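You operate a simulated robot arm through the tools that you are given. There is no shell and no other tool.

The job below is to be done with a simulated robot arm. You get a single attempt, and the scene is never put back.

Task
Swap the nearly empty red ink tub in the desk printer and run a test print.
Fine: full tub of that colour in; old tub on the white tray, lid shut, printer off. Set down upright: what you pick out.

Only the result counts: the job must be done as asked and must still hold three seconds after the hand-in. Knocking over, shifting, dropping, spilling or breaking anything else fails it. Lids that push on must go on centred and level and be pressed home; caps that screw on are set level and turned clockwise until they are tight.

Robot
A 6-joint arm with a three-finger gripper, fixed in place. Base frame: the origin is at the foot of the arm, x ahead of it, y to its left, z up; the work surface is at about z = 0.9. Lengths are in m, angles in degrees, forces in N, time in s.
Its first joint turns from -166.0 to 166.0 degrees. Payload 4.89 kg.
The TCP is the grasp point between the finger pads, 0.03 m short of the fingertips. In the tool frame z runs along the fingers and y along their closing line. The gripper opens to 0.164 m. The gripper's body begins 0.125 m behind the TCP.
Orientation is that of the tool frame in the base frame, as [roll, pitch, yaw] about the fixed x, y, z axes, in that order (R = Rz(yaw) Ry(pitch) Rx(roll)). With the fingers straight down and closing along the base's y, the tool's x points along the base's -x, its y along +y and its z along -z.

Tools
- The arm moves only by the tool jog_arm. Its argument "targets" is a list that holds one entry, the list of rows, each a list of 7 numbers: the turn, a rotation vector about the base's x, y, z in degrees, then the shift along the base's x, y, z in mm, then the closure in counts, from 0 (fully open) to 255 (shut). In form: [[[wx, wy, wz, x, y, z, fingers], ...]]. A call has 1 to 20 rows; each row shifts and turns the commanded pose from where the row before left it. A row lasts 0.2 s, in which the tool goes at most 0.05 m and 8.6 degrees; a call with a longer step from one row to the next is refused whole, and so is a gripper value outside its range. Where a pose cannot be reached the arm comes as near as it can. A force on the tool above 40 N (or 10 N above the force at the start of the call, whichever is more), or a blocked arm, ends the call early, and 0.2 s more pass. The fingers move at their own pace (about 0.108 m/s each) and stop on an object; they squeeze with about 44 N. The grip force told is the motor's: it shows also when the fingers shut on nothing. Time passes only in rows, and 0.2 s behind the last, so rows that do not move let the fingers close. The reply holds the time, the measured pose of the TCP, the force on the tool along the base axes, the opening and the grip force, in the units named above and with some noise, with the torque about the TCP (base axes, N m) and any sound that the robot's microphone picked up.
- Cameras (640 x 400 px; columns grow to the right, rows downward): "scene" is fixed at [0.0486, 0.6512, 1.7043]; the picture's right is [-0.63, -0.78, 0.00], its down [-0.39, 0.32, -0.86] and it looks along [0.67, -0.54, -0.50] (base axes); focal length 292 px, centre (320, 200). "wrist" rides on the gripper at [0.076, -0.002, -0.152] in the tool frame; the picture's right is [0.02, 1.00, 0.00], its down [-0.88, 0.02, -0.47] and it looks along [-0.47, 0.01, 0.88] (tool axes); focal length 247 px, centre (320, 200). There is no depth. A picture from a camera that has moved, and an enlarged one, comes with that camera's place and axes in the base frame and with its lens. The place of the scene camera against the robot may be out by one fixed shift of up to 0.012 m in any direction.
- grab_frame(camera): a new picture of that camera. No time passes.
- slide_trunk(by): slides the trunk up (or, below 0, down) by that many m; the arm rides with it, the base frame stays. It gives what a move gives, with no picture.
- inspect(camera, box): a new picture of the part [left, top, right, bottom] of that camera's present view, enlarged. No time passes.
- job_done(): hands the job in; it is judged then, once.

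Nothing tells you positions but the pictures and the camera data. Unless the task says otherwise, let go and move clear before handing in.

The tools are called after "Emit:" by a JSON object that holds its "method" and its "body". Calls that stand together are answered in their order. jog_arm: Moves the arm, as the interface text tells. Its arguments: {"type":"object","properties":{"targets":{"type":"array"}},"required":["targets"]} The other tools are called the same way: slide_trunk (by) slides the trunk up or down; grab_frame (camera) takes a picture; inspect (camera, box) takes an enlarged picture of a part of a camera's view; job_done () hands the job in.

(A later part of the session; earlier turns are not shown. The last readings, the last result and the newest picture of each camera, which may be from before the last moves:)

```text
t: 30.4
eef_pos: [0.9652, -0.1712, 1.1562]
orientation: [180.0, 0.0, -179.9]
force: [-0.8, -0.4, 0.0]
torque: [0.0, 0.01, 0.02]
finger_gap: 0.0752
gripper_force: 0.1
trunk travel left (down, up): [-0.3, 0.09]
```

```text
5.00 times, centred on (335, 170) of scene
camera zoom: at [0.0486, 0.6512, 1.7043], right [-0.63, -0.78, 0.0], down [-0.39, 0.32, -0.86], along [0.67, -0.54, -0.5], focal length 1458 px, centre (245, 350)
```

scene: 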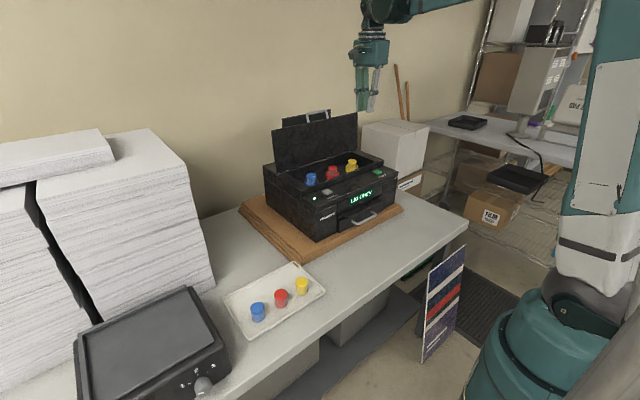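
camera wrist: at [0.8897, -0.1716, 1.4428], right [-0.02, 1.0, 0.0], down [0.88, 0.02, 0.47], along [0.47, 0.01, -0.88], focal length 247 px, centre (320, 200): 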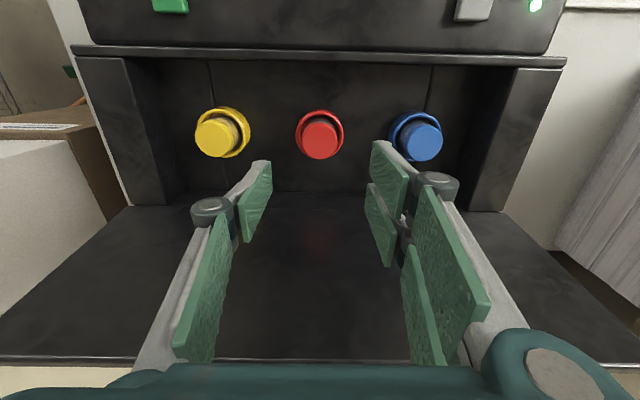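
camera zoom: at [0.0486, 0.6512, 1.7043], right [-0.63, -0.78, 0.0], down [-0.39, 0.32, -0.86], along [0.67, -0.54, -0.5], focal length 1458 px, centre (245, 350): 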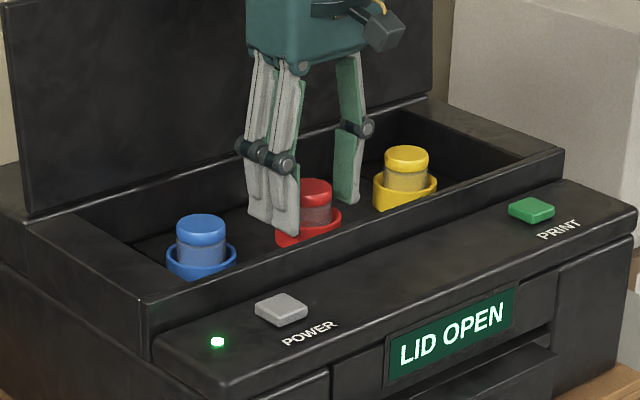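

Fingers straddle the red tub with clearance from the neighbours. Closing to grip.

Emit:
{"method": "jog_arm", "body": {"targets": [[[0, 0, 0, 1, 0.3, 0, 180], [0, 0, 0, 0, 0, 0, 210], [0, 0, 0, 0, 0, 0, 210], [0, 0, 0, 0, 0, 0, 210]]]}}

Emit:
{"method": "inspect", "body": {"camera": "wrist", "box": [220, 80, 420, 280]}}

```text
t: 31.4
eef_pos: [0.9674, -0.1706, 1.1563]
orientation: [180.0, 0.0, 180.0]
force: [0.2, 1.0, 0.5]
torque: [0.03, -0.02, 0.02]
finger_gap: 0.0423
gripper_force: 43.9
trunk travel left (down, up): [-0.3, 0.09]
```

```text
2.00 times, centred on (320, 180) of wrist
camera zoom: at [0.8904, -0.173, 1.3105], right [-0.02, 1.0, 0.0], down [0.88, 0.02, 0.47], along [0.47, 0.01, -0.88], focal length 494 px, centre (320, 240)
```

zoom: 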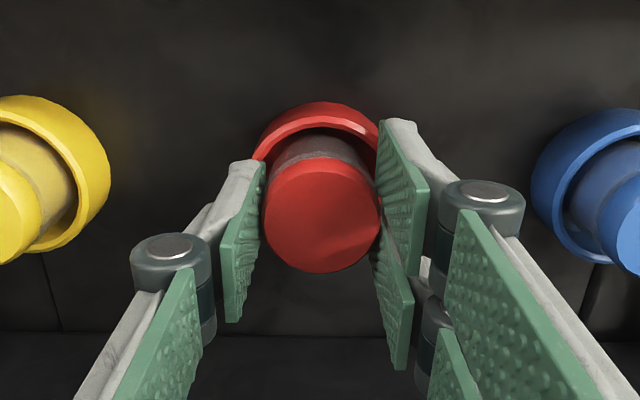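

Gripped at 42 mm. Lifting straight up.

Emit:
{"method": "jog_arm", "body": {"targets": [[[0, 0, 0, 0, 0, 8, 210], [0, 0, 0, 0, 0, 8, 210], [0, 0, 0, 0, 0, 12, 210], [0, 0, 0, 0, 0, 20, 210], [0, 0, 0, 0, 0, 25, 210], [0, 0, 0, 0, 0, 25, 210], [0, 0, 0, 0, 0, 25, 210], [0, 0, 0, 0, 0, 27, 210], [0, 0, 0, 0, 0, 0, 210]]]}}

Emit:
{"method": "grab_frame", "body": {"camera": "wrist"}}

Emit:
{"method": "inspect", "body": {"camera": "scene", "box": [260, 90, 420, 210]}}

```text
t: 33.4
eef_pos: [0.9652, -0.1685, 1.3062]
orientation: [179.9, -0.1, 179.9]
force: [-0.6, 0.0, -0.6]
torque: [-0.03, -0.06, 0.02]
finger_gap: 0.0421
gripper_force: 44.3
trunk travel left (down, up): [-0.3, 0.09]
```

```text
taken
camera wrist: at [0.8888, -0.1709, 1.4599], right [-0.02, 1.0, 0.0], down [0.88, 0.02, 0.47], along [0.47, 0.01, -0.88], focal length 247 px, centre (320, 200)
```

wrist: 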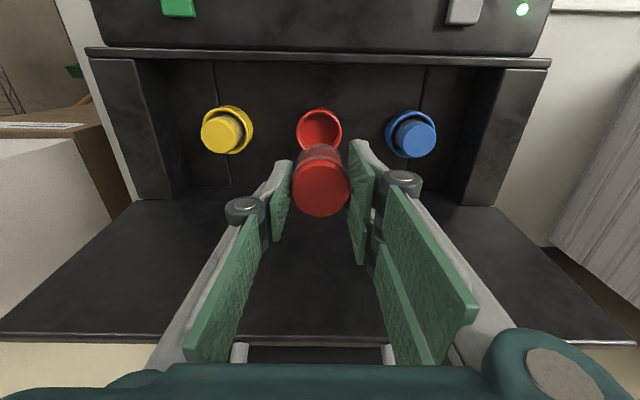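

```text
3.33 times, centred on (340, 150) of scene
camera zoom: at [0.0486, 0.6512, 1.7043], right [-0.63, -0.78, 0.0], down [-0.39, 0.32, -0.86], along [0.67, -0.54, -0.5], focal length 972 px, centre (253, 367)
```

zoom: 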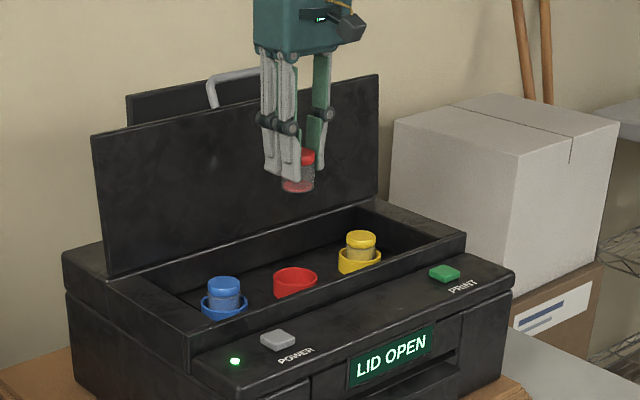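

The old red tub is out and looks nearly empty. I'll zoom in to measure the tub height and the socket.

Emit:
{"method": "inspect", "body": {"camera": "scene", "box": [315, 120, 365, 155]}}

Emit:
{"method": "inspect", "body": {"camera": "wrist", "box": [270, 80, 370, 230]}}

Emit:
{"method": "inspect", "body": {"camera": "scene", "box": [225, 255, 335, 335]}}

```text
11.43 times, centred on (340, 138) of scene
camera zoom: at [0.0486, 0.6512, 1.7043], right [-0.63, -0.78, 0.0], down [-0.39, 0.32, -0.86], along [0.67, -0.54, -0.5], focal length 3333 px, centre (91, 914)
```

zoom: 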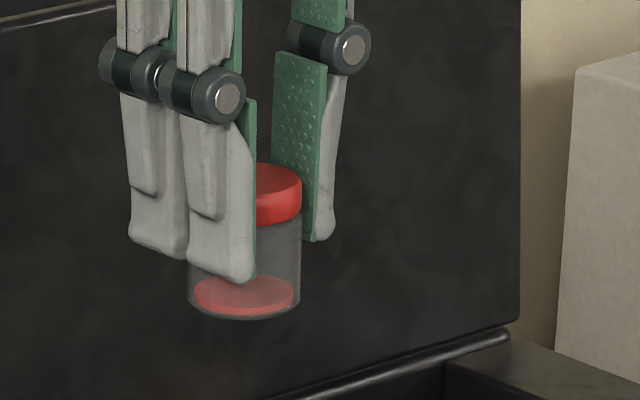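

```text
2.67 times, centred on (320, 155) of wrist
camera zoom: at [0.8888, -0.1709, 1.4599], right [-0.02, 1.0, 0.0], down [0.88, 0.02, 0.47], along [0.47, 0.01, -0.88], focal length 659 px, centre (320, 320)
```

zoom: 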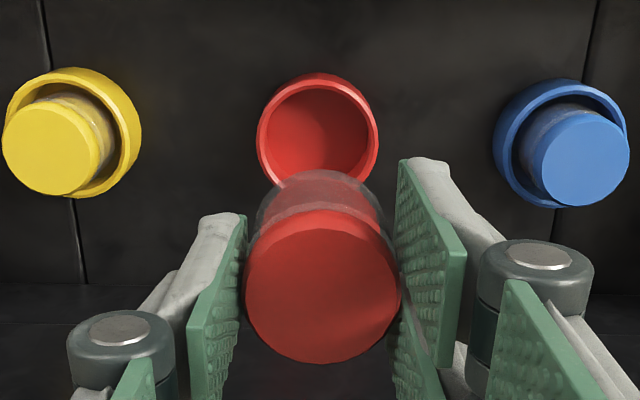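

```text
5.00 times, centred on (280, 295) of scene
camera zoom: at [0.0486, 0.6512, 1.7043], right [-0.63, -0.78, 0.0], down [-0.39, 0.32, -0.86], along [0.67, -0.54, -0.5], focal length 1458 px, centre (520, -275)
```

zoom: 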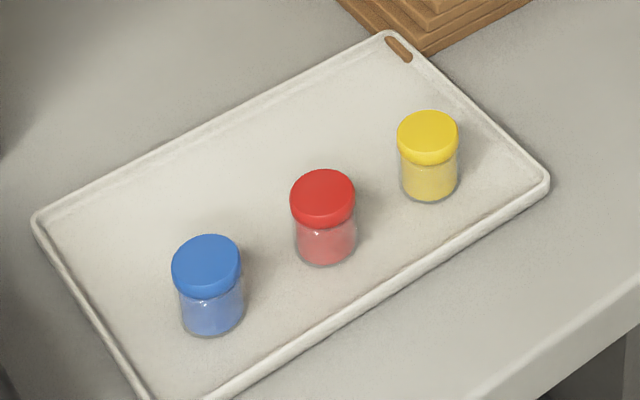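

The tub is ~49 mm tall with its base 56 mm below the TCP. I'll carry it clear of the printer to above the free part of the white tray.

Emit:
{"method": "jog_arm", "body": {"targets": [[[0, 0, 0, -40, 0, 0, 210], [0, 0, 0, -40, 0, 0, 210], [0, 0, 0, -40, 5, 0, 210], [0, 0, 0, -30, 30, 0, 210], [0, 0, 0, -20, 40, 0, 210], [0, 0, 0, -15, 42, 0, 210], [0, 0, 0, -15, 42, 0, 210], [0, 0, 0, -10, 43, 0, 210], [0, 0, 0, -10, 43, 0, 210], [0, 0, 0, -10, 43, 0, 210], [0, 0, 0, -10, 43, 0, 210], [0, 0, 0, 0, 44, 0, 210], [0, 0, 0, 0, 44, 0, 210], [0, 0, 0, 0, 44, 0, 210], [0, 0, 0, 0, 34, 0, 210], [0, 0, 0, 0, 0, 0, 210]]]}}

Emit:
{"method": "grab_frame", "body": {"camera": "wrist"}}

Emit:
{"method": "grab_frame", "body": {"camera": "scene"}}

```text
t: 36.8
eef_pos: [0.7262, 0.3279, 1.3024]
orientation: [180.0, -0.1, 180.0]
force: [-0.1, 0.4, -0.8]
torque: [-0.14, 0.02, -0.01]
finger_gap: 0.042
gripper_force: 44.0
trunk travel left (down, up): [-0.3, 0.09]
```

```text
taken
camera wrist: at [0.6502, 0.3251, 1.4558], right [-0.02, 1.0, 0.0], down [0.88, 0.02, 0.47], along [0.47, 0.01, -0.88], focal length 247 px, centre (320, 200)
```

wrist: 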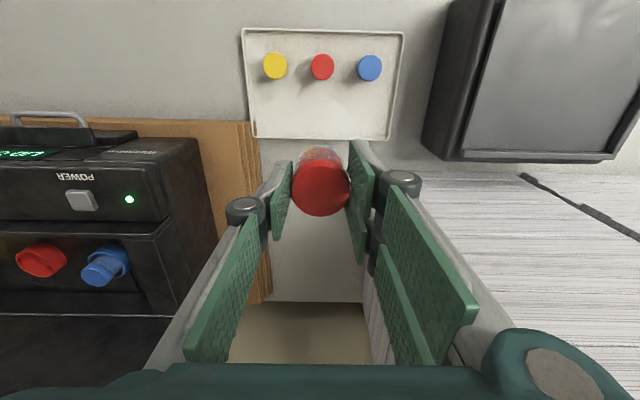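

```text
taken
```

scene: 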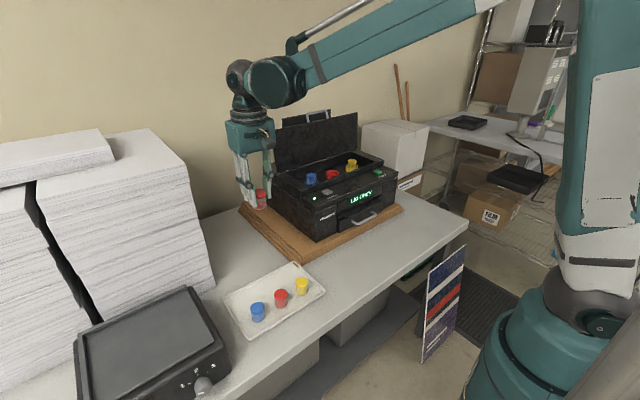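

The free half of the tray is directly ahead of the red tub. Descending toward (0.725, 0.328) and rechecking at about 5 cm above the tray.

Emit:
{"method": "jog_arm", "body": {"targets": [[[0, 0, 0, 0, 0, -38, 210], [0, 0, 0, 0, 0, -38, 210], [0, 0, 0, 0, 0, -38, 210], [0, 0, 0, 0, 0, -38, 210], [0, 0, 0, 0, 0, -38, 210], [0, 0, 0, 0, 0, -38, 210], [0, 0, 0, 0, 0, -30, 210], [0, 0, 0, 0, 0, -30, 210], [0, 0, 0, 0, 0, 0, 210]]]}}

Emit:
{"method": "grab_frame", "body": {"camera": "wrist"}}

Emit:
{"method": "inspect", "body": {"camera": "scene", "box": [220, 240, 340, 330]}}

```text
t: 38.8
eef_pos: [0.7263, 0.3265, 1.0167]
orientation: [180.0, 0.0, -179.9]
force: [0.8, 0.5, -1.1]
torque: [-0.04, 0.04, -0.01]
finger_gap: 0.042
gripper_force: 43.8
trunk travel left (down, up): [-0.3, 0.09]
```

```text
taken
camera wrist: at [0.6492, 0.3248, 1.1706], right [-0.02, 1.0, 0.0], down [0.88, 0.02, 0.47], along [0.47, 0.01, -0.88], focal length 247 px, centre (320, 200)
```

wrist: 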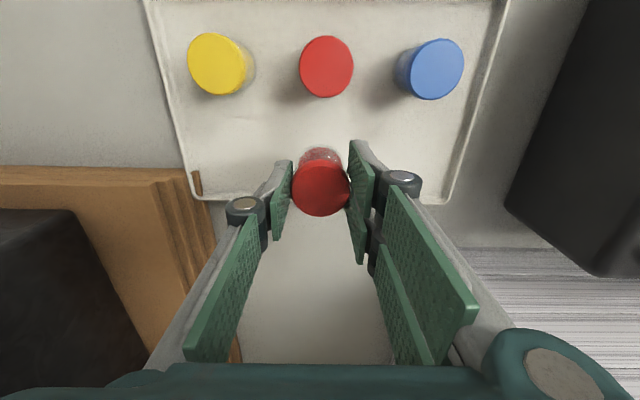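

```text
4.44 times, centred on (280, 285) of scene
camera zoom: at [0.0486, 0.6512, 1.7043], right [-0.63, -0.78, 0.0], down [-0.39, 0.32, -0.86], along [0.67, -0.54, -0.5], focal length 1296 px, centre (498, -178)
```

zoom: 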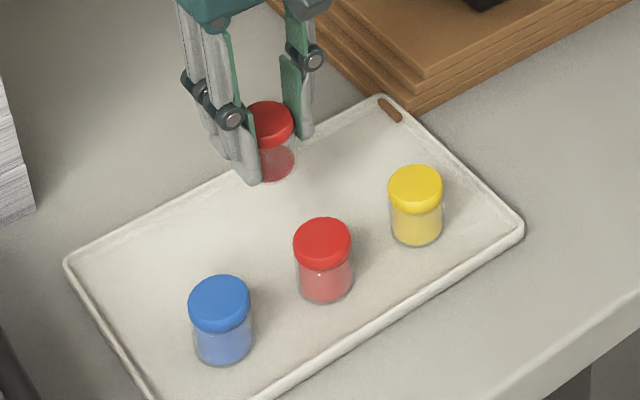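

The old tub hangs over free tray area. Descending to just above the tray floor, then in small steps until contact.

Emit:
{"method": "jog_arm", "body": {"targets": [[[0, 0, 0, 0, 0, -20, 210], [0, 0, 0, 0, 0, -18, 210], [0, 0, 0, 0, 0, -9, 210], [0, 0, 0, 0, 0, -5, 210], [0, 0, 0, 0, 0, 0, 210]]]}}

Emit:
{"method": "inspect", "body": {"camera": "scene", "box": [240, 255, 310, 305]}}

```text
t: 40.0
eef_pos: [0.7248, 0.3261, 0.9642]
orientation: [-179.9, 0.0, 179.9]
force: [0.8, -0.9, -0.7]
torque: [-0.01, 0.0, 0.04]
finger_gap: 0.0426
gripper_force: 44.1
trunk travel left (down, up): [-0.3, 0.09]
```

```text
8.00 times, centred on (275, 280) of scene
camera zoom: at [0.0486, 0.6512, 1.7043], right [-0.63, -0.78, 0.0], down [-0.39, 0.32, -0.86], along [0.67, -0.54, -0.5], focal length 2333 px, centre (680, -440)
```

zoom: 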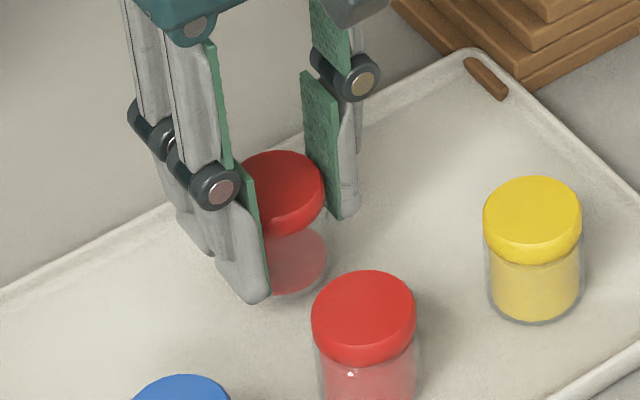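

Emit:
{"method": "jog_arm", "body": {"targets": [[[0, 0, 0, 0, 0, -2, 210], [0, 0, 0, 0, 0, -2, 210], [0, 0, 0, 0, 0, 0, 210]]]}}

```text
t: 40.8
eef_pos: [0.7262, 0.3262, 0.9616]
orientation: [-180.0, 0.0, 180.0]
force: [0.4, 0.0, 0.2]
torque: [-0.04, -0.02, -0.02]
finger_gap: 0.0419
gripper_force: 44.2
trunk travel left (down, up): [-0.3, 0.09]
```

No contact yet; continuing in small steps.

Emit:
{"method": "jog_arm", "body": {"targets": [[[0, 0, 0, 0, 0, -1.5, 210], [0, 0, 0, 0, 0, -1.5, 210], [0, 0, 0, 0, 0, 0, 210]]]}}

```text
t: 41.6
eef_pos: [0.725, 0.3265, 0.9587]
orientation: [180.0, 0.0, -179.9]
force: [0.8, 0.1, -0.2]
torque: [0.0, -0.02, 0.0]
finger_gap: 0.0422
gripper_force: 43.7
trunk travel left (down, up): [-0.3, 0.09]
```

Emit:
{"method": "jog_arm", "body": {"targets": [[[0, 0, 0, 0, 0, -1.5, 210], [0, 0, 0, 0, 0, -1.5, 210], [0, 0, 0, 0, 0, 0, 210]]]}}

Emit:
{"method": "inspect", "body": {"camera": "scene", "box": [240, 255, 310, 305]}}

```text
t: 42.4
eef_pos: [0.7253, 0.3254, 0.9566]
orientation: [180.0, 0.1, 180.0]
force: [6.0, 4.7, 37.1]
torque: [0.31, -0.31, -0.05]
finger_gap: 0.0422
gripper_force: 43.9
trunk travel left (down, up): [-0.3, 0.09]
```

```text
8.00 times, centred on (275, 280) of scene
camera zoom: at [0.0486, 0.6512, 1.7043], right [-0.63, -0.78, 0.0], down [-0.39, 0.32, -0.86], along [0.67, -0.54, -0.5], focal length 2333 px, centre (680, -440)
```

zoom: 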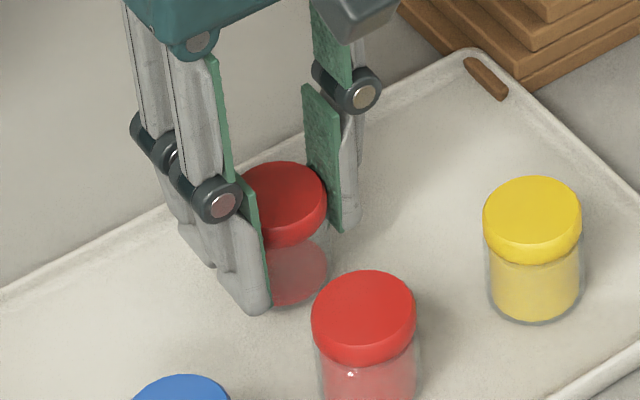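

Contact felt with the tray floor. I'll ease up about 1 mm, then open and rise straight up.

Emit:
{"method": "jog_arm", "body": {"targets": [[[0, 0, 0, 0, 0, 1.2, 210], [0, 0, 0, 0, 0, 0, 210], [0, 0, 0, 0, 0, 0, 180], [0, 0, 0, 0, 0, 0, 138], [0, 0, 0, 0, 0, 0, 138], [0, 0, 0, 0, 0, 0, 138]]]}}

Emit:
{"method": "inspect", "body": {"camera": "scene", "box": [240, 255, 310, 305]}}

Emit:
{"method": "grab_frame", "body": {"camera": "wrist"}}

```text
t: 43.8
eef_pos: [0.7273, 0.3268, 0.957]
orientation: [-179.9, 0.1, 180.0]
force: [0.1, 1.0, -0.9]
torque: [-0.02, 0.0, 0.03]
finger_gap: 0.0752
gripper_force: 0.1
trunk travel left (down, up): [-0.3, 0.09]
```

```text
8.00 times, centred on (275, 280) of scene
camera zoom: at [0.0486, 0.6512, 1.7043], right [-0.63, -0.78, 0.0], down [-0.39, 0.32, -0.86], along [0.67, -0.54, -0.5], focal length 2333 px, centre (680, -440)
```

zoom: 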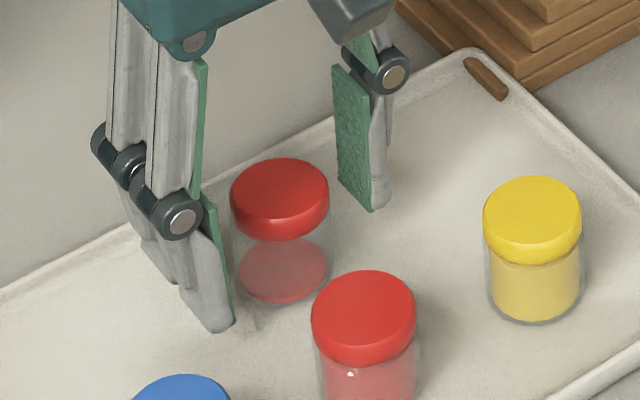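

```text
taken
camera wrist: at [0.6501, 0.3241, 1.111], right [-0.02, 1.0, 0.0], down [0.88, 0.02, 0.47], along [0.47, 0.01, -0.88], focal length 247 px, centre (320, 200)
```

wrist: 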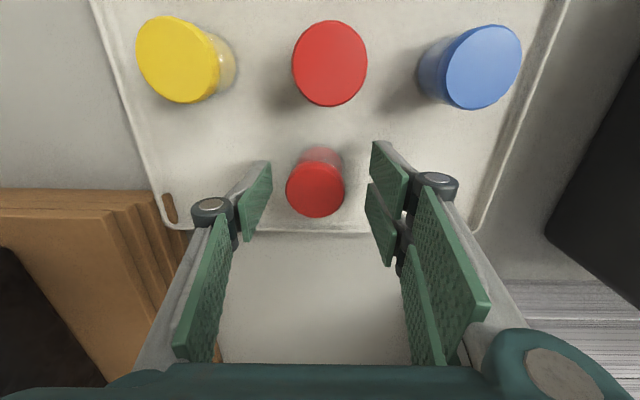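

The old tub stands upright on the tray. Now rising and moving above the full red tub at (0.6475, 0.329), with a narrower opening to clear its neighbours.

Emit:
{"method": "jog_arm", "body": {"targets": [[[0, 0, 0, 0, 0, 15, 138], [0, 0, 0, 0, 0, 30, 138], [0, 0, 0, 0, 0, 35, 138], [0, 0, 0, -25, 1, 0, 155], [0, 0, 0, -27, 1, 0, 162], [0, 0, 0, -27.5, 0.8, 0, 162], [0, 0, 0, 0, 0, 0, 162], [0, 0, 0, 0, 0, 0, 162]]]}}

Emit:
{"method": "grab_frame", "body": {"camera": "wrist"}}

Emit:
{"method": "inspect", "body": {"camera": "scene", "box": [230, 245, 330, 325]}}

```text
t: 45.6
eef_pos: [0.645, 0.3278, 1.0367]
orientation: [-180.0, 0.0, -179.9]
force: [0.2, -0.2, 0.0]
torque: [-0.01, -0.06, -0.01]
finger_gap: 0.0601
gripper_force: 0.0
trunk travel left (down, up): [-0.3, 0.09]
```

```text
taken
camera wrist: at [0.5701, 0.3261, 1.1918], right [-0.02, 1.0, 0.0], down [0.88, 0.02, 0.47], along [0.47, 0.01, -0.88], focal length 247 px, centre (320, 200)
```

wrist: 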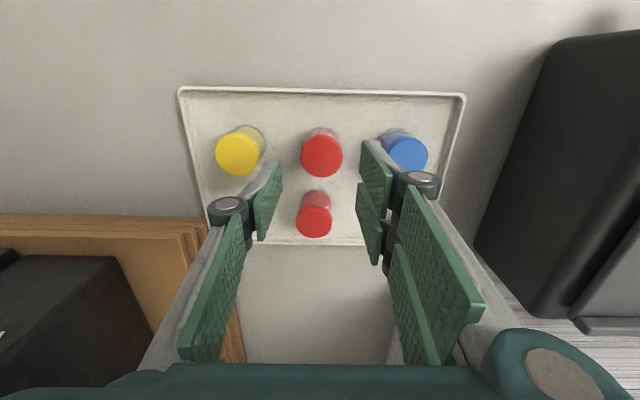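

```text
5.00 times, centred on (280, 285) of scene
camera zoom: at [0.0486, 0.6512, 1.7043], right [-0.63, -0.78, 0.0], down [-0.39, 0.32, -0.86], along [0.67, -0.54, -0.5], focal length 1458 px, centre (520, -225)
```

zoom: 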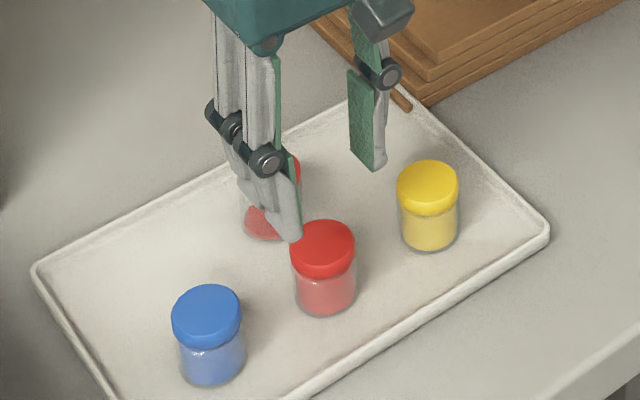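

Aligned over the new red tub. Descending to the same relative grip height.

Emit:
{"method": "jog_arm", "body": {"targets": [[[0, 0, 0, 3.5, 1, -20, 162], [0, 0, 0, 0, 0, -25, 162], [0, 0, 0, 0, 0, -20, 162], [0, 0, 0, 0, 0, -14, 162], [0, 0, 0, 0, 0, 0, 162]]]}}

Emit:
{"method": "inspect", "body": {"camera": "wrist", "box": [200, 80, 440, 260]}}

Emit:
{"method": "inspect", "body": {"camera": "scene", "box": [230, 245, 330, 325]}}

```text
t: 46.8
eef_pos: [0.6513, 0.3306, 0.9587]
orientation: [180.0, 0.0, 180.0]
force: [-0.3, 0.2, -1.0]
torque: [0.0, 0.02, 0.04]
finger_gap: 0.0596
gripper_force: 0.1
trunk travel left (down, up): [-0.3, 0.09]
```

```text
2.22 times, centred on (320, 170) of wrist
camera zoom: at [0.5752, 0.328, 1.113], right [-0.02, 1.0, 0.0], down [0.88, 0.02, 0.47], along [0.47, 0.01, -0.88], focal length 549 px, centre (320, 267)
```

zoom: 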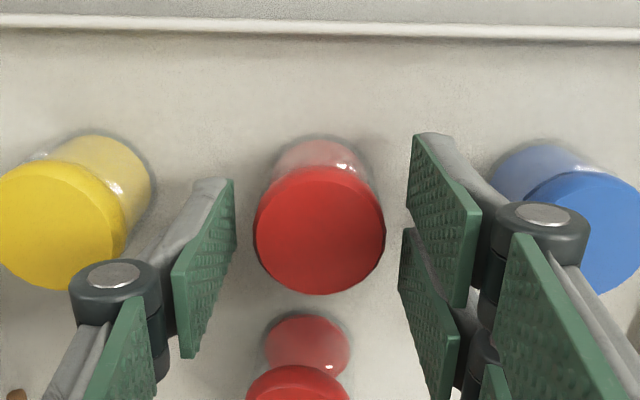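

```text
5.00 times, centred on (280, 285) of scene
camera zoom: at [0.0486, 0.6512, 1.7043], right [-0.63, -0.78, 0.0], down [-0.39, 0.32, -0.86], along [0.67, -0.54, -0.5], focal length 1458 px, centre (520, -225)
```

zoom: 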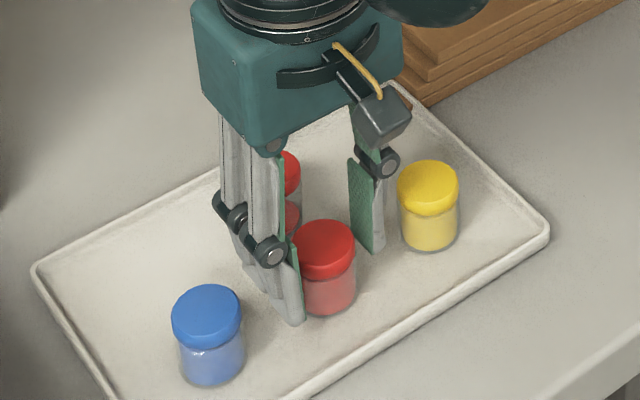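

Centred on the full red tub. Closing.

Emit:
{"method": "jog_arm", "body": {"targets": [[[0, 0, 0, -1.5, 0, -1, 175], [0, 0, 0, 0, 0, 0, 210], [0, 0, 0, 0, 0, 0, 210], [0, 0, 0, 0, 0, 0, 210]]]}}

Emit:
{"method": "inspect", "body": {"camera": "wrist", "box": [200, 80, 440, 260]}}

```text
t: 47.8
eef_pos: [0.6483, 0.3301, 0.9581]
orientation: [-180.0, 0.0, -180.0]
force: [-0.1, 0.1, -0.1]
torque: [-0.01, -0.01, 0.01]
finger_gap: 0.0424
gripper_force: 43.9
trunk travel left (down, up): [-0.3, 0.09]
```

```text
2.22 times, centred on (320, 170) of wrist
camera zoom: at [0.5731, 0.3284, 1.1127], right [-0.02, 1.0, 0.0], down [0.88, 0.02, 0.47], along [0.47, 0.01, -0.88], focal length 549 px, centre (320, 267)
```

zoom: 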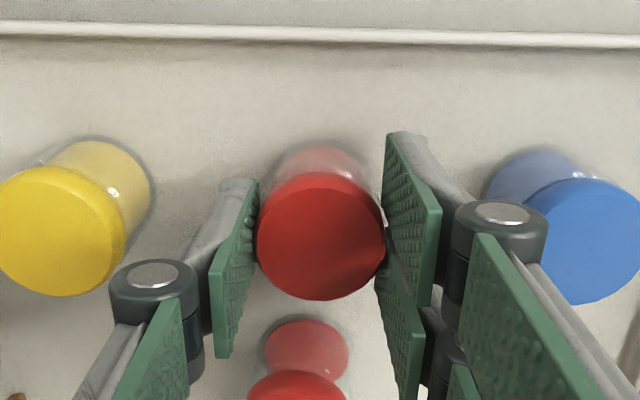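

Gripped the new red tub. Lifting straight up to carry height.

Emit:
{"method": "jog_arm", "body": {"targets": [[[0, 0, 0, 0, 0, 10, 210], [0, 0, 0, 0, 0, 15, 210], [0, 0, 0, 0, 0, 25, 210], [0, 0, 0, 0, 0, 40, 210], [0, 0, 0, 0, 0, 40, 210], [0, 0, 0, 0, 0, 40, 210], [0, 0, 0, 0, 0, 45, 210], [0, 0, 0, 0, 0, 45, 210], [0, 0, 0, 0, 0, 45, 210], [0, 0, 0, 0, 0, 43, 210], [0, 0, 0, 0, 0, 0, 210]]]}}

Emit:
{"method": "inspect", "body": {"camera": "scene", "box": [210, 160, 330, 325]}}

Emit:
{"method": "grab_frame", "body": {"camera": "wrist"}}

```text
t: 50.2
eef_pos: [0.6489, 0.3288, 1.3083]
orientation: [-180.0, -0.1, -179.9]
force: [-0.7, 0.2, -0.6]
torque: [0.03, -0.12, 0.02]
finger_gap: 0.0424
gripper_force: 43.7
trunk travel left (down, up): [-0.3, 0.09]
```

```text
2.42 times, centred on (270, 242) of scene
camera zoom: at [0.0486, 0.6512, 1.7043], right [-0.63, -0.78, 0.0], down [-0.39, 0.32, -0.86], along [0.67, -0.54, -0.5], focal length 707 px, centre (441, 97)
```

zoom: 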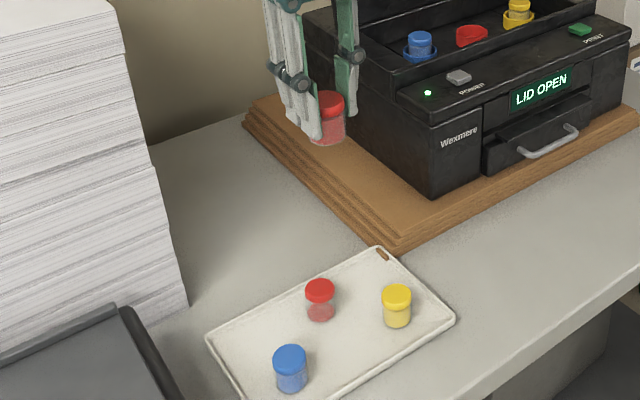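

```text
taken
camera wrist: at [0.5722, 0.3268, 1.4624], right [-0.02, 1.0, 0.0], down [0.88, 0.02, 0.47], along [0.47, 0.01, -0.88], focal length 247 px, centre (320, 200)
```

wrist: 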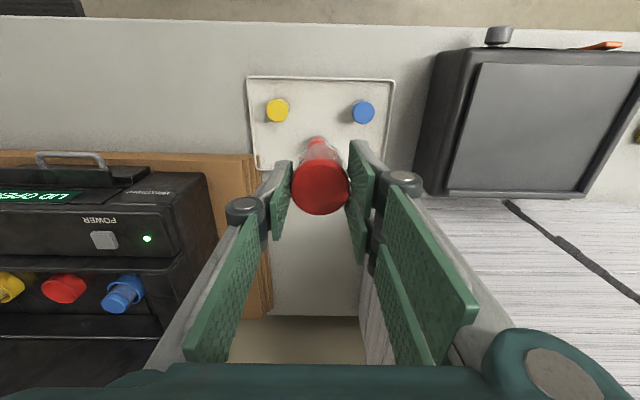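

Carrying the new tub to above the empty red socket at (0.965, -0.1705).

Emit:
{"method": "jog_arm", "body": {"targets": [[[0, 0, 0, 5, -30, 0, 210], [0, 0, 0, 14, -45, 0, 210], [0, 0, 0, 14, -45, 0, 210], [0, 0, 0, 14, -45, 0, 210], [0, 0, 0, 14, -45, 0, 210], [0, 0, 0, 14, -45, 0, 210], [0, 0, 0, 14, -45, 0, 210], [0, 0, 0, 14, -45, 0, 210], [0, 0, 0, 14, -45, 0, 210], [0, 0, 0, 14, -45, 0, 210], [0, 0, 0, 14, -45, 0, 210], [0, 0, 0, 20, -19.3, 0, 210], [0, 0, 0, 40, 0, 0, 210], [0, 0, 0, 40, 0, 0, 210], [0, 0, 0, 40, 0, 0, 210], [0, 0, 0, 31, 0, 0, 210], [0, 0, 0, 0, 0, 0, 210], [0, 0, 0, 0, 0, 0, 210]]]}}

Emit:
{"method": "inspect", "body": {"camera": "wrist", "box": [220, 80, 420, 230]}}

Emit:
{"method": "inspect", "body": {"camera": "scene", "box": [260, 90, 420, 210]}}

```text
t: 54.0
eef_pos: [0.9629, -0.17, 1.3034]
orientation: [180.0, 0.0, -180.0]
force: [-1.0, -0.2, -0.7]
torque: [-0.01, -0.05, 0.0]
finger_gap: 0.0425
gripper_force: 43.6
trunk travel left (down, up): [-0.3, 0.09]
```

```text
2.67 times, centred on (320, 155) of wrist
camera zoom: at [0.887, -0.1719, 1.4578], right [-0.02, 1.0, 0.0], down [0.88, 0.02, 0.47], along [0.47, 0.01, -0.88], focal length 659 px, centre (320, 320)
```

zoom: 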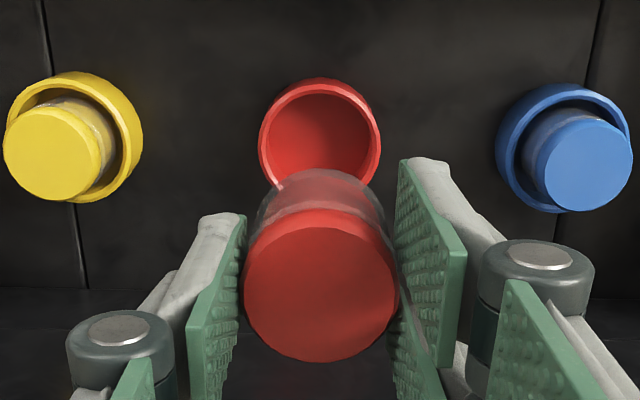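

```text
3.33 times, centred on (340, 150) of scene
camera zoom: at [0.0486, 0.6512, 1.7043], right [-0.63, -0.78, 0.0], down [-0.39, 0.32, -0.86], along [0.67, -0.54, -0.5], focal length 972 px, centre (253, 367)
```

zoom: 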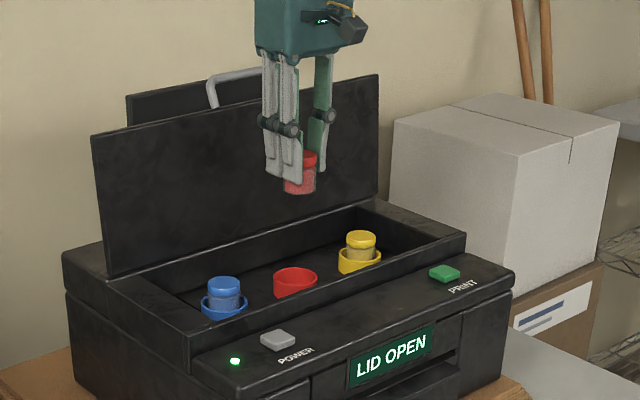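

The socket is aligned under the tub. Descending until the tub base is just at ring height, then checking.

Emit:
{"method": "jog_arm", "body": {"targets": [[[0, 0, 0, 1, 0, -30, 210], [0, 0, 0, 0, 0, -30, 210], [0, 0, 0, 0, 0, -30, 210], [0, 0, 0, 0, 0, -22, 210], [0, 0, 0, 0, 0, -10, 210], [0, 0, 0, 0, 0, 0, 210], [0, 0, 0, 0, 0, 0, 210]]]}}

Emit:
{"method": "inspect", "body": {"camera": "wrist", "box": [220, 80, 420, 230]}}

Emit:
{"method": "inspect", "body": {"camera": "scene", "box": [290, 140, 380, 200]}}

```text
t: 55.6
eef_pos: [0.9667, -0.1684, 1.1828]
orientation: [179.9, 0.1, -180.0]
force: [-0.2, 0.6, -1.0]
torque: [0.01, 0.03, -0.01]
finger_gap: 0.0426
gripper_force: 43.5
trunk travel left (down, up): [-0.3, 0.09]
```

```text
2.67 times, centred on (320, 155) of wrist
camera zoom: at [0.8897, -0.1701, 1.3376], right [-0.02, 1.0, 0.0], down [0.88, 0.02, 0.47], along [0.47, 0.01, -0.88], focal length 659 px, centre (320, 320)
```

zoom: 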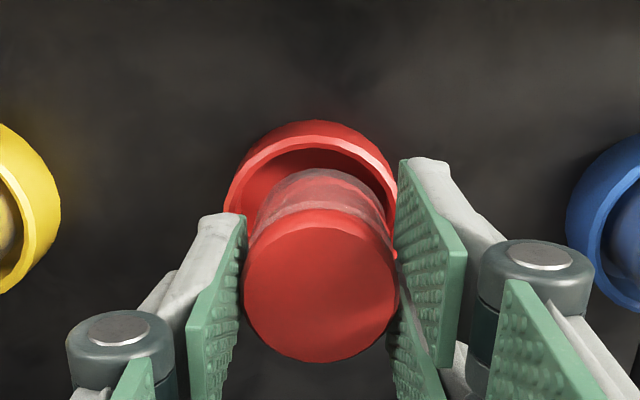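

```text
6.67 times, centred on (335, 170) of scene
camera zoom: at [0.0486, 0.6512, 1.7043], right [-0.63, -0.78, 0.0], down [-0.39, 0.32, -0.86], along [0.67, -0.54, -0.5], focal length 1944 px, centre (220, 400)
```

zoom: 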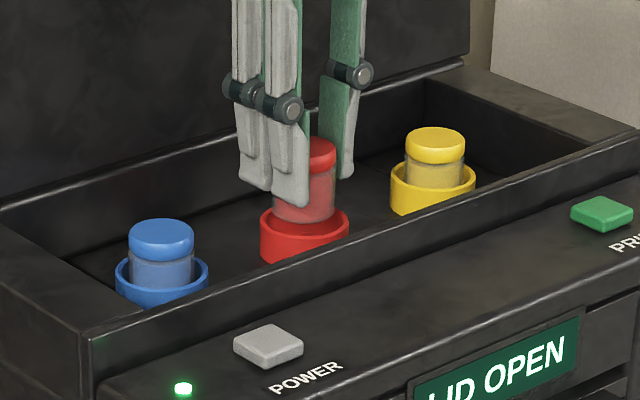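

The tub base is just above the ring and slightly off-centre (about +3 mm in y, −2.5 mm in x). I'll correct that, then lower it into the ring.

Emit:
{"method": "jog_arm", "body": {"targets": [[[0, 0, 0, 2.5, -2.7, 0, 210], [0, 0, 0, 0, 0, 0, 210], [0, 0, 0, 0, 0, -6, 210], [0, 0, 0, 0, 0, -6, 210], [0, 0, 0, 0, 0, 0, 210]]]}}

Emit:
{"method": "inspect", "body": {"camera": "wrist", "box": [220, 80, 420, 230]}}

Emit:
{"method": "inspect", "body": {"camera": "scene", "box": [290, 140, 380, 200]}}

```text
t: 56.8
eef_pos: [0.9692, -0.1714, 1.1714]
orientation: [179.9, 0.0, 180.0]
force: [0.5, -0.3, 0.0]
torque: [-0.03, 0.04, -0.01]
finger_gap: 0.0425
gripper_force: 44.0
trunk travel left (down, up): [-0.3, 0.09]
```

```text
2.67 times, centred on (320, 155) of wrist
camera zoom: at [0.8921, -0.174, 1.3251], right [-0.02, 1.0, 0.0], down [0.88, 0.02, 0.47], along [0.47, 0.01, -0.88], focal length 659 px, centre (320, 320)
```

zoom: 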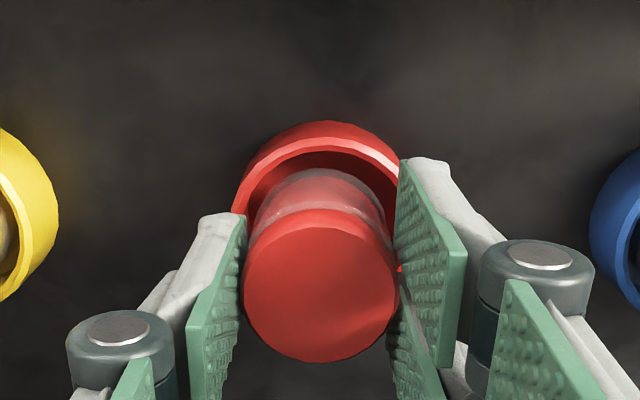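

```text
6.67 times, centred on (335, 170) of scene
camera zoom: at [0.0486, 0.6512, 1.7043], right [-0.63, -0.78, 0.0], down [-0.39, 0.32, -0.86], along [0.67, -0.54, -0.5], focal length 1944 px, centre (220, 400)
```

zoom: 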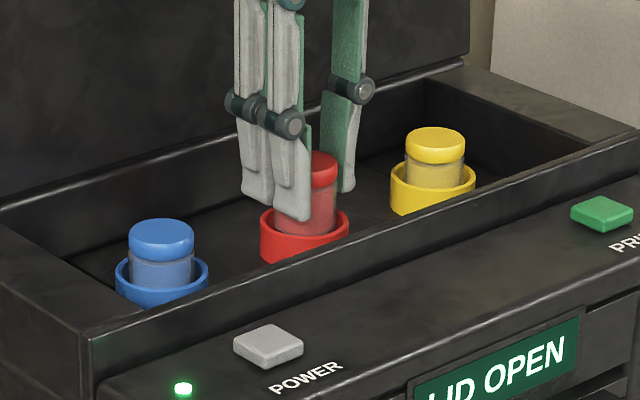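

Now centred in y. Lowering the last centimetre gently.

Emit:
{"method": "jog_arm", "body": {"targets": [[[0, 0, 0, 0, 0, -4, 210], [0, 0, 0, 0, 0, -4, 210], [0, 0, 0, 0, 0, -2, 210], [0, 0, 0, 0, 0, 0, 210]]]}}

Emit:
{"method": "inspect", "body": {"camera": "scene", "box": [290, 140, 380, 200]}}

```text
t: 57.8
eef_pos: [0.968, -0.1716, 1.1585]
orientation: [180.0, -0.1, 179.9]
force: [0.6, -0.6, -0.6]
torque: [-0.01, 0.01, -0.02]
finger_gap: 0.0427
gripper_force: 44.2
trunk travel left (down, up): [-0.3, 0.09]
```

```text
6.67 times, centred on (335, 170) of scene
camera zoom: at [0.0486, 0.6512, 1.7043], right [-0.63, -0.78, 0.0], down [-0.39, 0.32, -0.86], along [0.67, -0.54, -0.5], focal length 1944 px, centre (220, 400)
```

zoom: 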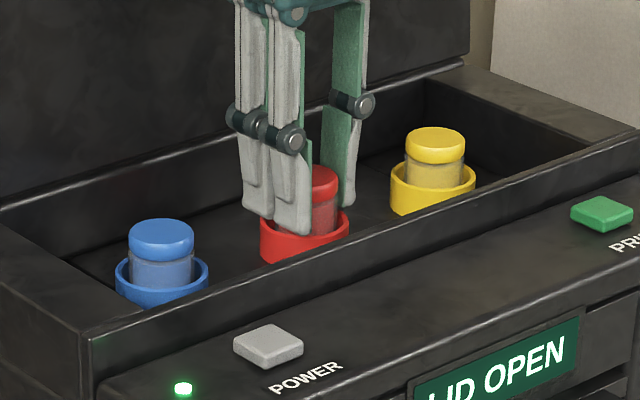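

Emit:
{"method": "jog_arm", "body": {"targets": [[[0, 0, 0, 0, 0, -1.5, 210], [0, 0, 0, 0, 0, -1, 210], [0, 0, 0, 0, 0, 0, 210]]]}}

```text
t: 58.6
eef_pos: [0.9692, -0.1704, 1.1583]
orientation: [-180.0, 0.0, 179.9]
force: [0.2, 1.2, 0.3]
torque: [-0.03, 0.01, 0.0]
finger_gap: 0.0423
gripper_force: 44.4
trunk travel left (down, up): [-0.3, 0.09]
```

Emit:
{"method": "jog_arm", "body": {"targets": [[[0, 0, 0, 0, 0, -1, 210], [0, 0, 0, 0, 0, -1, 210], [0, 0, 0, 0, 0, 0, 210]]]}}

Emit:
{"method": "inspect", "body": {"camera": "scene", "box": [290, 140, 380, 200]}}

```text
t: 59.4
eef_pos: [0.9696, -0.1718, 1.1555]
orientation: [179.9, 0.1, -180.0]
force: [-0.5, 0.9, -1.2]
torque: [0.0, -0.01, 0.02]
finger_gap: 0.0425
gripper_force: 43.9
trunk travel left (down, up): [-0.3, 0.09]
```

```text
6.67 times, centred on (335, 170) of scene
camera zoom: at [0.0486, 0.6512, 1.7043], right [-0.63, -0.78, 0.0], down [-0.39, 0.32, -0.86], along [0.67, -0.54, -0.5], focal length 1944 px, centre (220, 400)
```

zoom: 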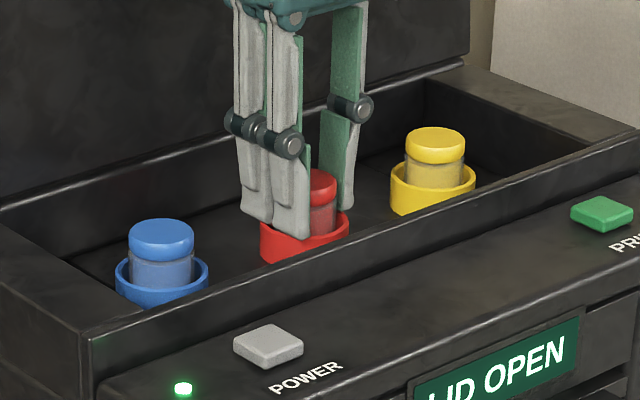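

Emit:
{"method": "jog_arm", "body": {"targets": [[[0, 0, 0, 0, 0, -1, 210], [0, 0, 0, 0, 0, -1, 210], [0, 0, 0, 0, 0, 0, 210]]]}}

```text
t: 60.2
eef_pos: [0.9684, -0.1727, 1.1561]
orientation: [179.9, 0.0, -179.9]
force: [4.6, 1.1, 14.8]
torque: [0.05, -0.3, 0.0]
finger_gap: 0.0427
gripper_force: 44.1
trunk travel left (down, up): [-0.3, 0.09]
```

Seated, with contact at the same height as the old tub. Easing slightly and releasing.

Emit:
{"method": "jog_arm", "body": {"targets": [[[0, 0, 0, 0, 0, 0.7, 210], [0, 0, 0, 0, 0, 0, 195], [0, 0, 0, 0, 0, 0, 165], [0, 0, 0, 0, 0, 0, 138], [0, 0, 0, 0, 0, 0, 138], [0, 0, 0, 0, 0, 0, 138]]]}}

Emit:
{"method": "inspect", "body": {"camera": "wrist", "box": [200, 80, 440, 260]}}

Emit:
{"method": "inspect", "body": {"camera": "scene", "box": [290, 140, 380, 200]}}

```text
t: 61.6
eef_pos: [0.9683, -0.1718, 1.156]
orientation: [-180.0, 0.0, 180.0]
force: [-0.5, 0.1, -0.3]
torque: [0.01, 0.03, -0.01]
finger_gap: 0.0751
gripper_force: 0.2
trunk travel left (down, up): [-0.3, 0.09]
```

```text
2.22 times, centred on (320, 170) of wrist
camera zoom: at [0.892, -0.1744, 1.3097], right [-0.02, 1.0, 0.0], down [0.88, 0.02, 0.47], along [0.47, 0.01, -0.88], focal length 549 px, centre (320, 267)
```

zoom: 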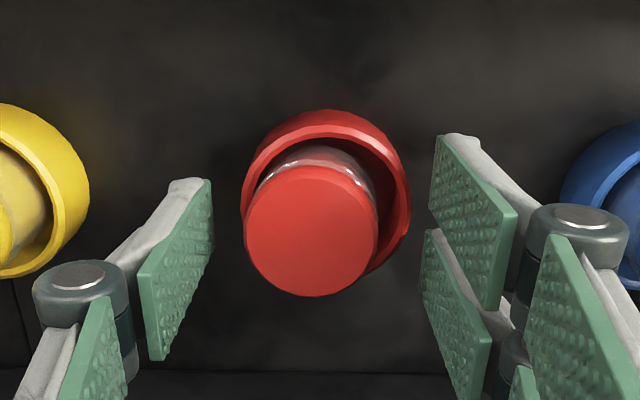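

```text
6.67 times, centred on (335, 170) of scene
camera zoom: at [0.0486, 0.6512, 1.7043], right [-0.63, -0.78, 0.0], down [-0.39, 0.32, -0.86], along [0.67, -0.54, -0.5], focal length 1944 px, centre (220, 400)
```

zoom: 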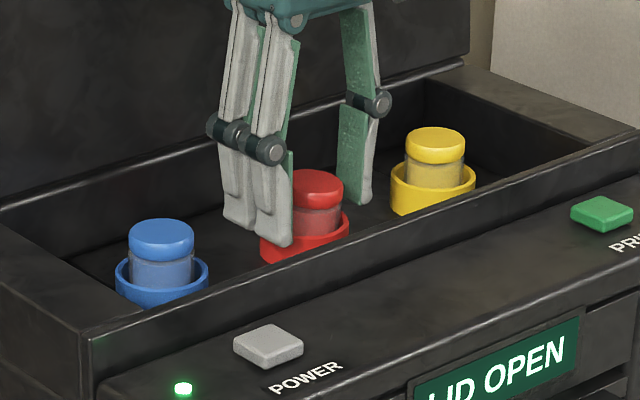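

The tub looks a bit off-centre in the ring after release. I'll look more closely before moving on.

Emit:
{"method": "inspect", "body": {"camera": "scene", "box": [325, 158, 360, 183]}}

Emit:
{"method": "inspect", "body": {"camera": "wrist", "box": [290, 120, 390, 220]}}

```text
16.00 times, centred on (342, 170) of scene
camera zoom: at [0.0486, 0.6512, 1.7043], right [-0.63, -0.78, 0.0], down [-0.39, 0.32, -0.86], along [0.67, -0.54, -0.5], focal length 4666 px, centre (-40, 672)
```

zoom: 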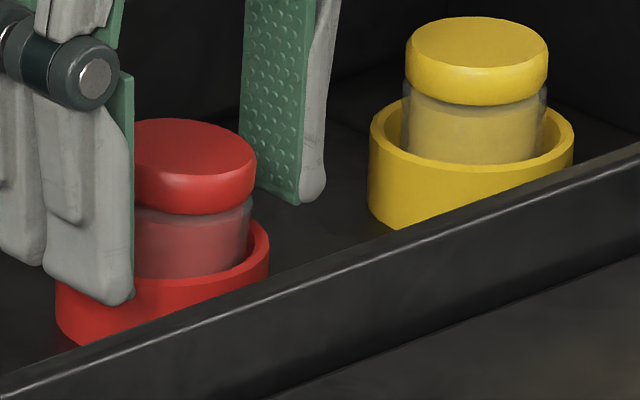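

```text
4.00 times, centred on (340, 170) of wrist
camera zoom: at [0.892, -0.1744, 1.3097], right [-0.02, 1.0, 0.0], down [0.88, 0.02, 0.47], along [0.47, 0.01, -0.88], focal length 988 px, centre (240, 320)
```

zoom: 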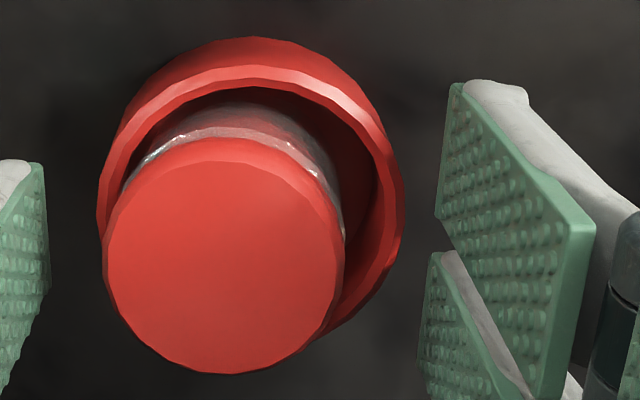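

The red tub may be leaning slightly in its socket. I'll rise straight up and get an unobstructed view.

Emit:
{"method": "jog_arm", "body": {"targets": [[[0, 0, 0, 0, 0, 10, 138], [0, 0, 0, 0, 0, 20, 138], [0, 0, 0, 0, 0, 30, 138], [0, 0, 0, 0, 0, 30, 138], [0, 0, 0, -30, 0, 20, 138], [0, 0, 0, -30, 0, 0, 138], [0, 0, 0, -30, 0, 0, 138], [0, 0, 0, -20, 0, 0, 138], [0, 0, 0, 0, 0, 0, 138]]]}}

Emit:
{"method": "inspect", "body": {"camera": "wrist", "box": [200, 100, 440, 250]}}

Emit:
{"method": "inspect", "body": {"camera": "scene", "box": [300, 155, 370, 200]}}

```text
t: 63.6
eef_pos: [0.8572, -0.1711, 1.2643]
orientation: [-179.9, 0.0, -179.9]
force: [-0.9, 0.3, 0.1]
torque: [-0.03, -0.1, 0.02]
finger_gap: 0.0753
gripper_force: 0.0
trunk travel left (down, up): [-0.3, 0.09]
```

```text
2.67 times, centred on (320, 175) of wrist
camera zoom: at [0.7804, -0.1729, 1.4183], right [-0.02, 1.0, 0.0], down [0.88, 0.02, 0.47], along [0.47, 0.01, -0.88], focal length 659 px, centre (320, 267)
```

zoom: 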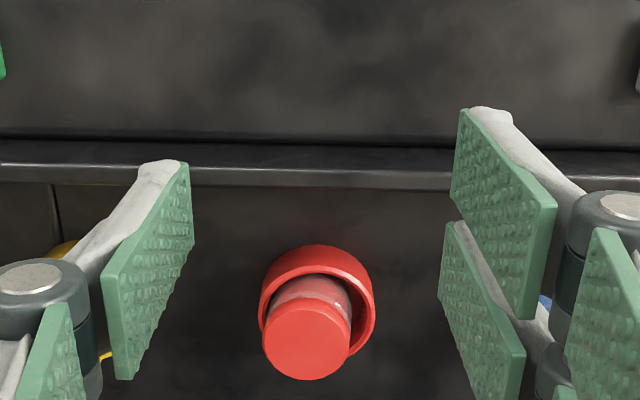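

```text
8.89 times, centred on (335, 178) of scene
camera zoom: at [0.0486, 0.6512, 1.7043], right [-0.63, -0.78, 0.0], down [-0.39, 0.32, -0.86], along [0.67, -0.54, -0.5], focal length 2592 px, centre (187, 400)
```

zoom: 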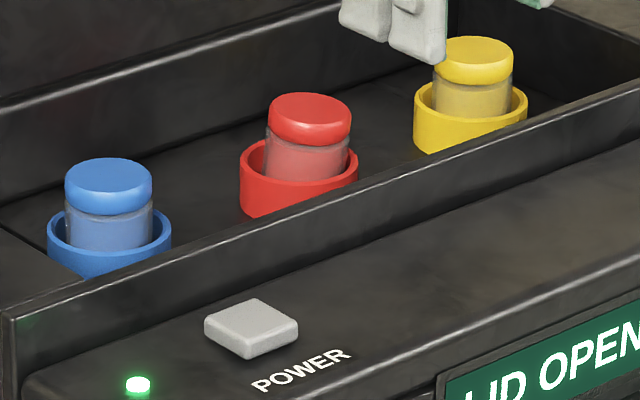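

The red tub is leaning a few degrees, so it isn't properly seated. I'll open wide and take a close look from above to see which way it leans.

Emit:
{"method": "jog_arm", "body": {"targets": [[[0, 0, 0, 20, 0, 0, 60], [0, 0, 0, 20, 0, 0, 0], [0, 0, 0, 20, 0, -15, 0], [0, 0, 0, 18, 0, -25, 0], [0, 0, 0, 0, 0, -15, 0], [0, 0, 0, 0, 0, 0, 0]]]}}

Emit:
{"method": "inspect", "body": {"camera": "wrist", "box": [250, 110, 390, 240]}}

Emit:
{"method": "grab_frame", "body": {"camera": "wrist"}}

Emit:
{"method": "inspect", "body": {"camera": "scene", "box": [300, 155, 370, 200]}}

```text
t: 65.0
eef_pos: [0.9365, -0.1716, 1.2109]
orientation: [180.0, 0.0, -180.0]
force: [-0.3, 0.5, -0.4]
torque: [0.03, 0.05, -0.02]
finger_gap: 0.1641
gripper_force: 0.0
trunk travel left (down, up): [-0.3, 0.09]
```

```text
3.08 times, centred on (320, 175) of wrist
camera zoom: at [0.8598, -0.1742, 1.3649], right [-0.02, 1.0, 0.0], down [0.88, 0.02, 0.47], along [0.47, 0.01, -0.88], focal length 760 px, centre (320, 277)
```

zoom: 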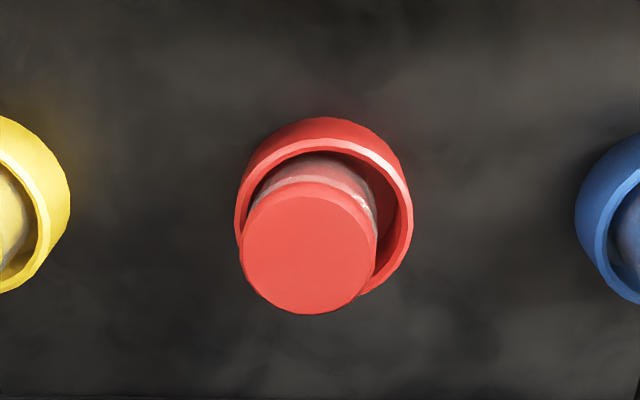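

```text
taken
camera wrist: at [0.8598, -0.1742, 1.3649], right [-0.02, 1.0, 0.0], down [0.88, 0.02, 0.47], along [0.47, 0.01, -0.88], focal length 247 px, centre (320, 200)
```

wrist: 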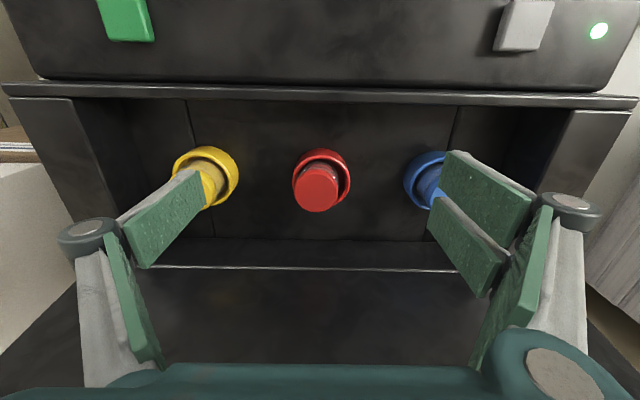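

```text
8.89 times, centred on (335, 178) of scene
camera zoom: at [0.0486, 0.6512, 1.7043], right [-0.63, -0.78, 0.0], down [-0.39, 0.32, -0.86], along [0.67, -0.54, -0.5], focal length 2592 px, centre (187, 400)
```

zoom: 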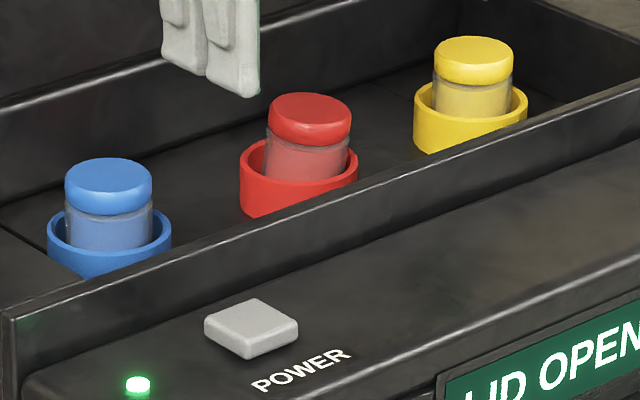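

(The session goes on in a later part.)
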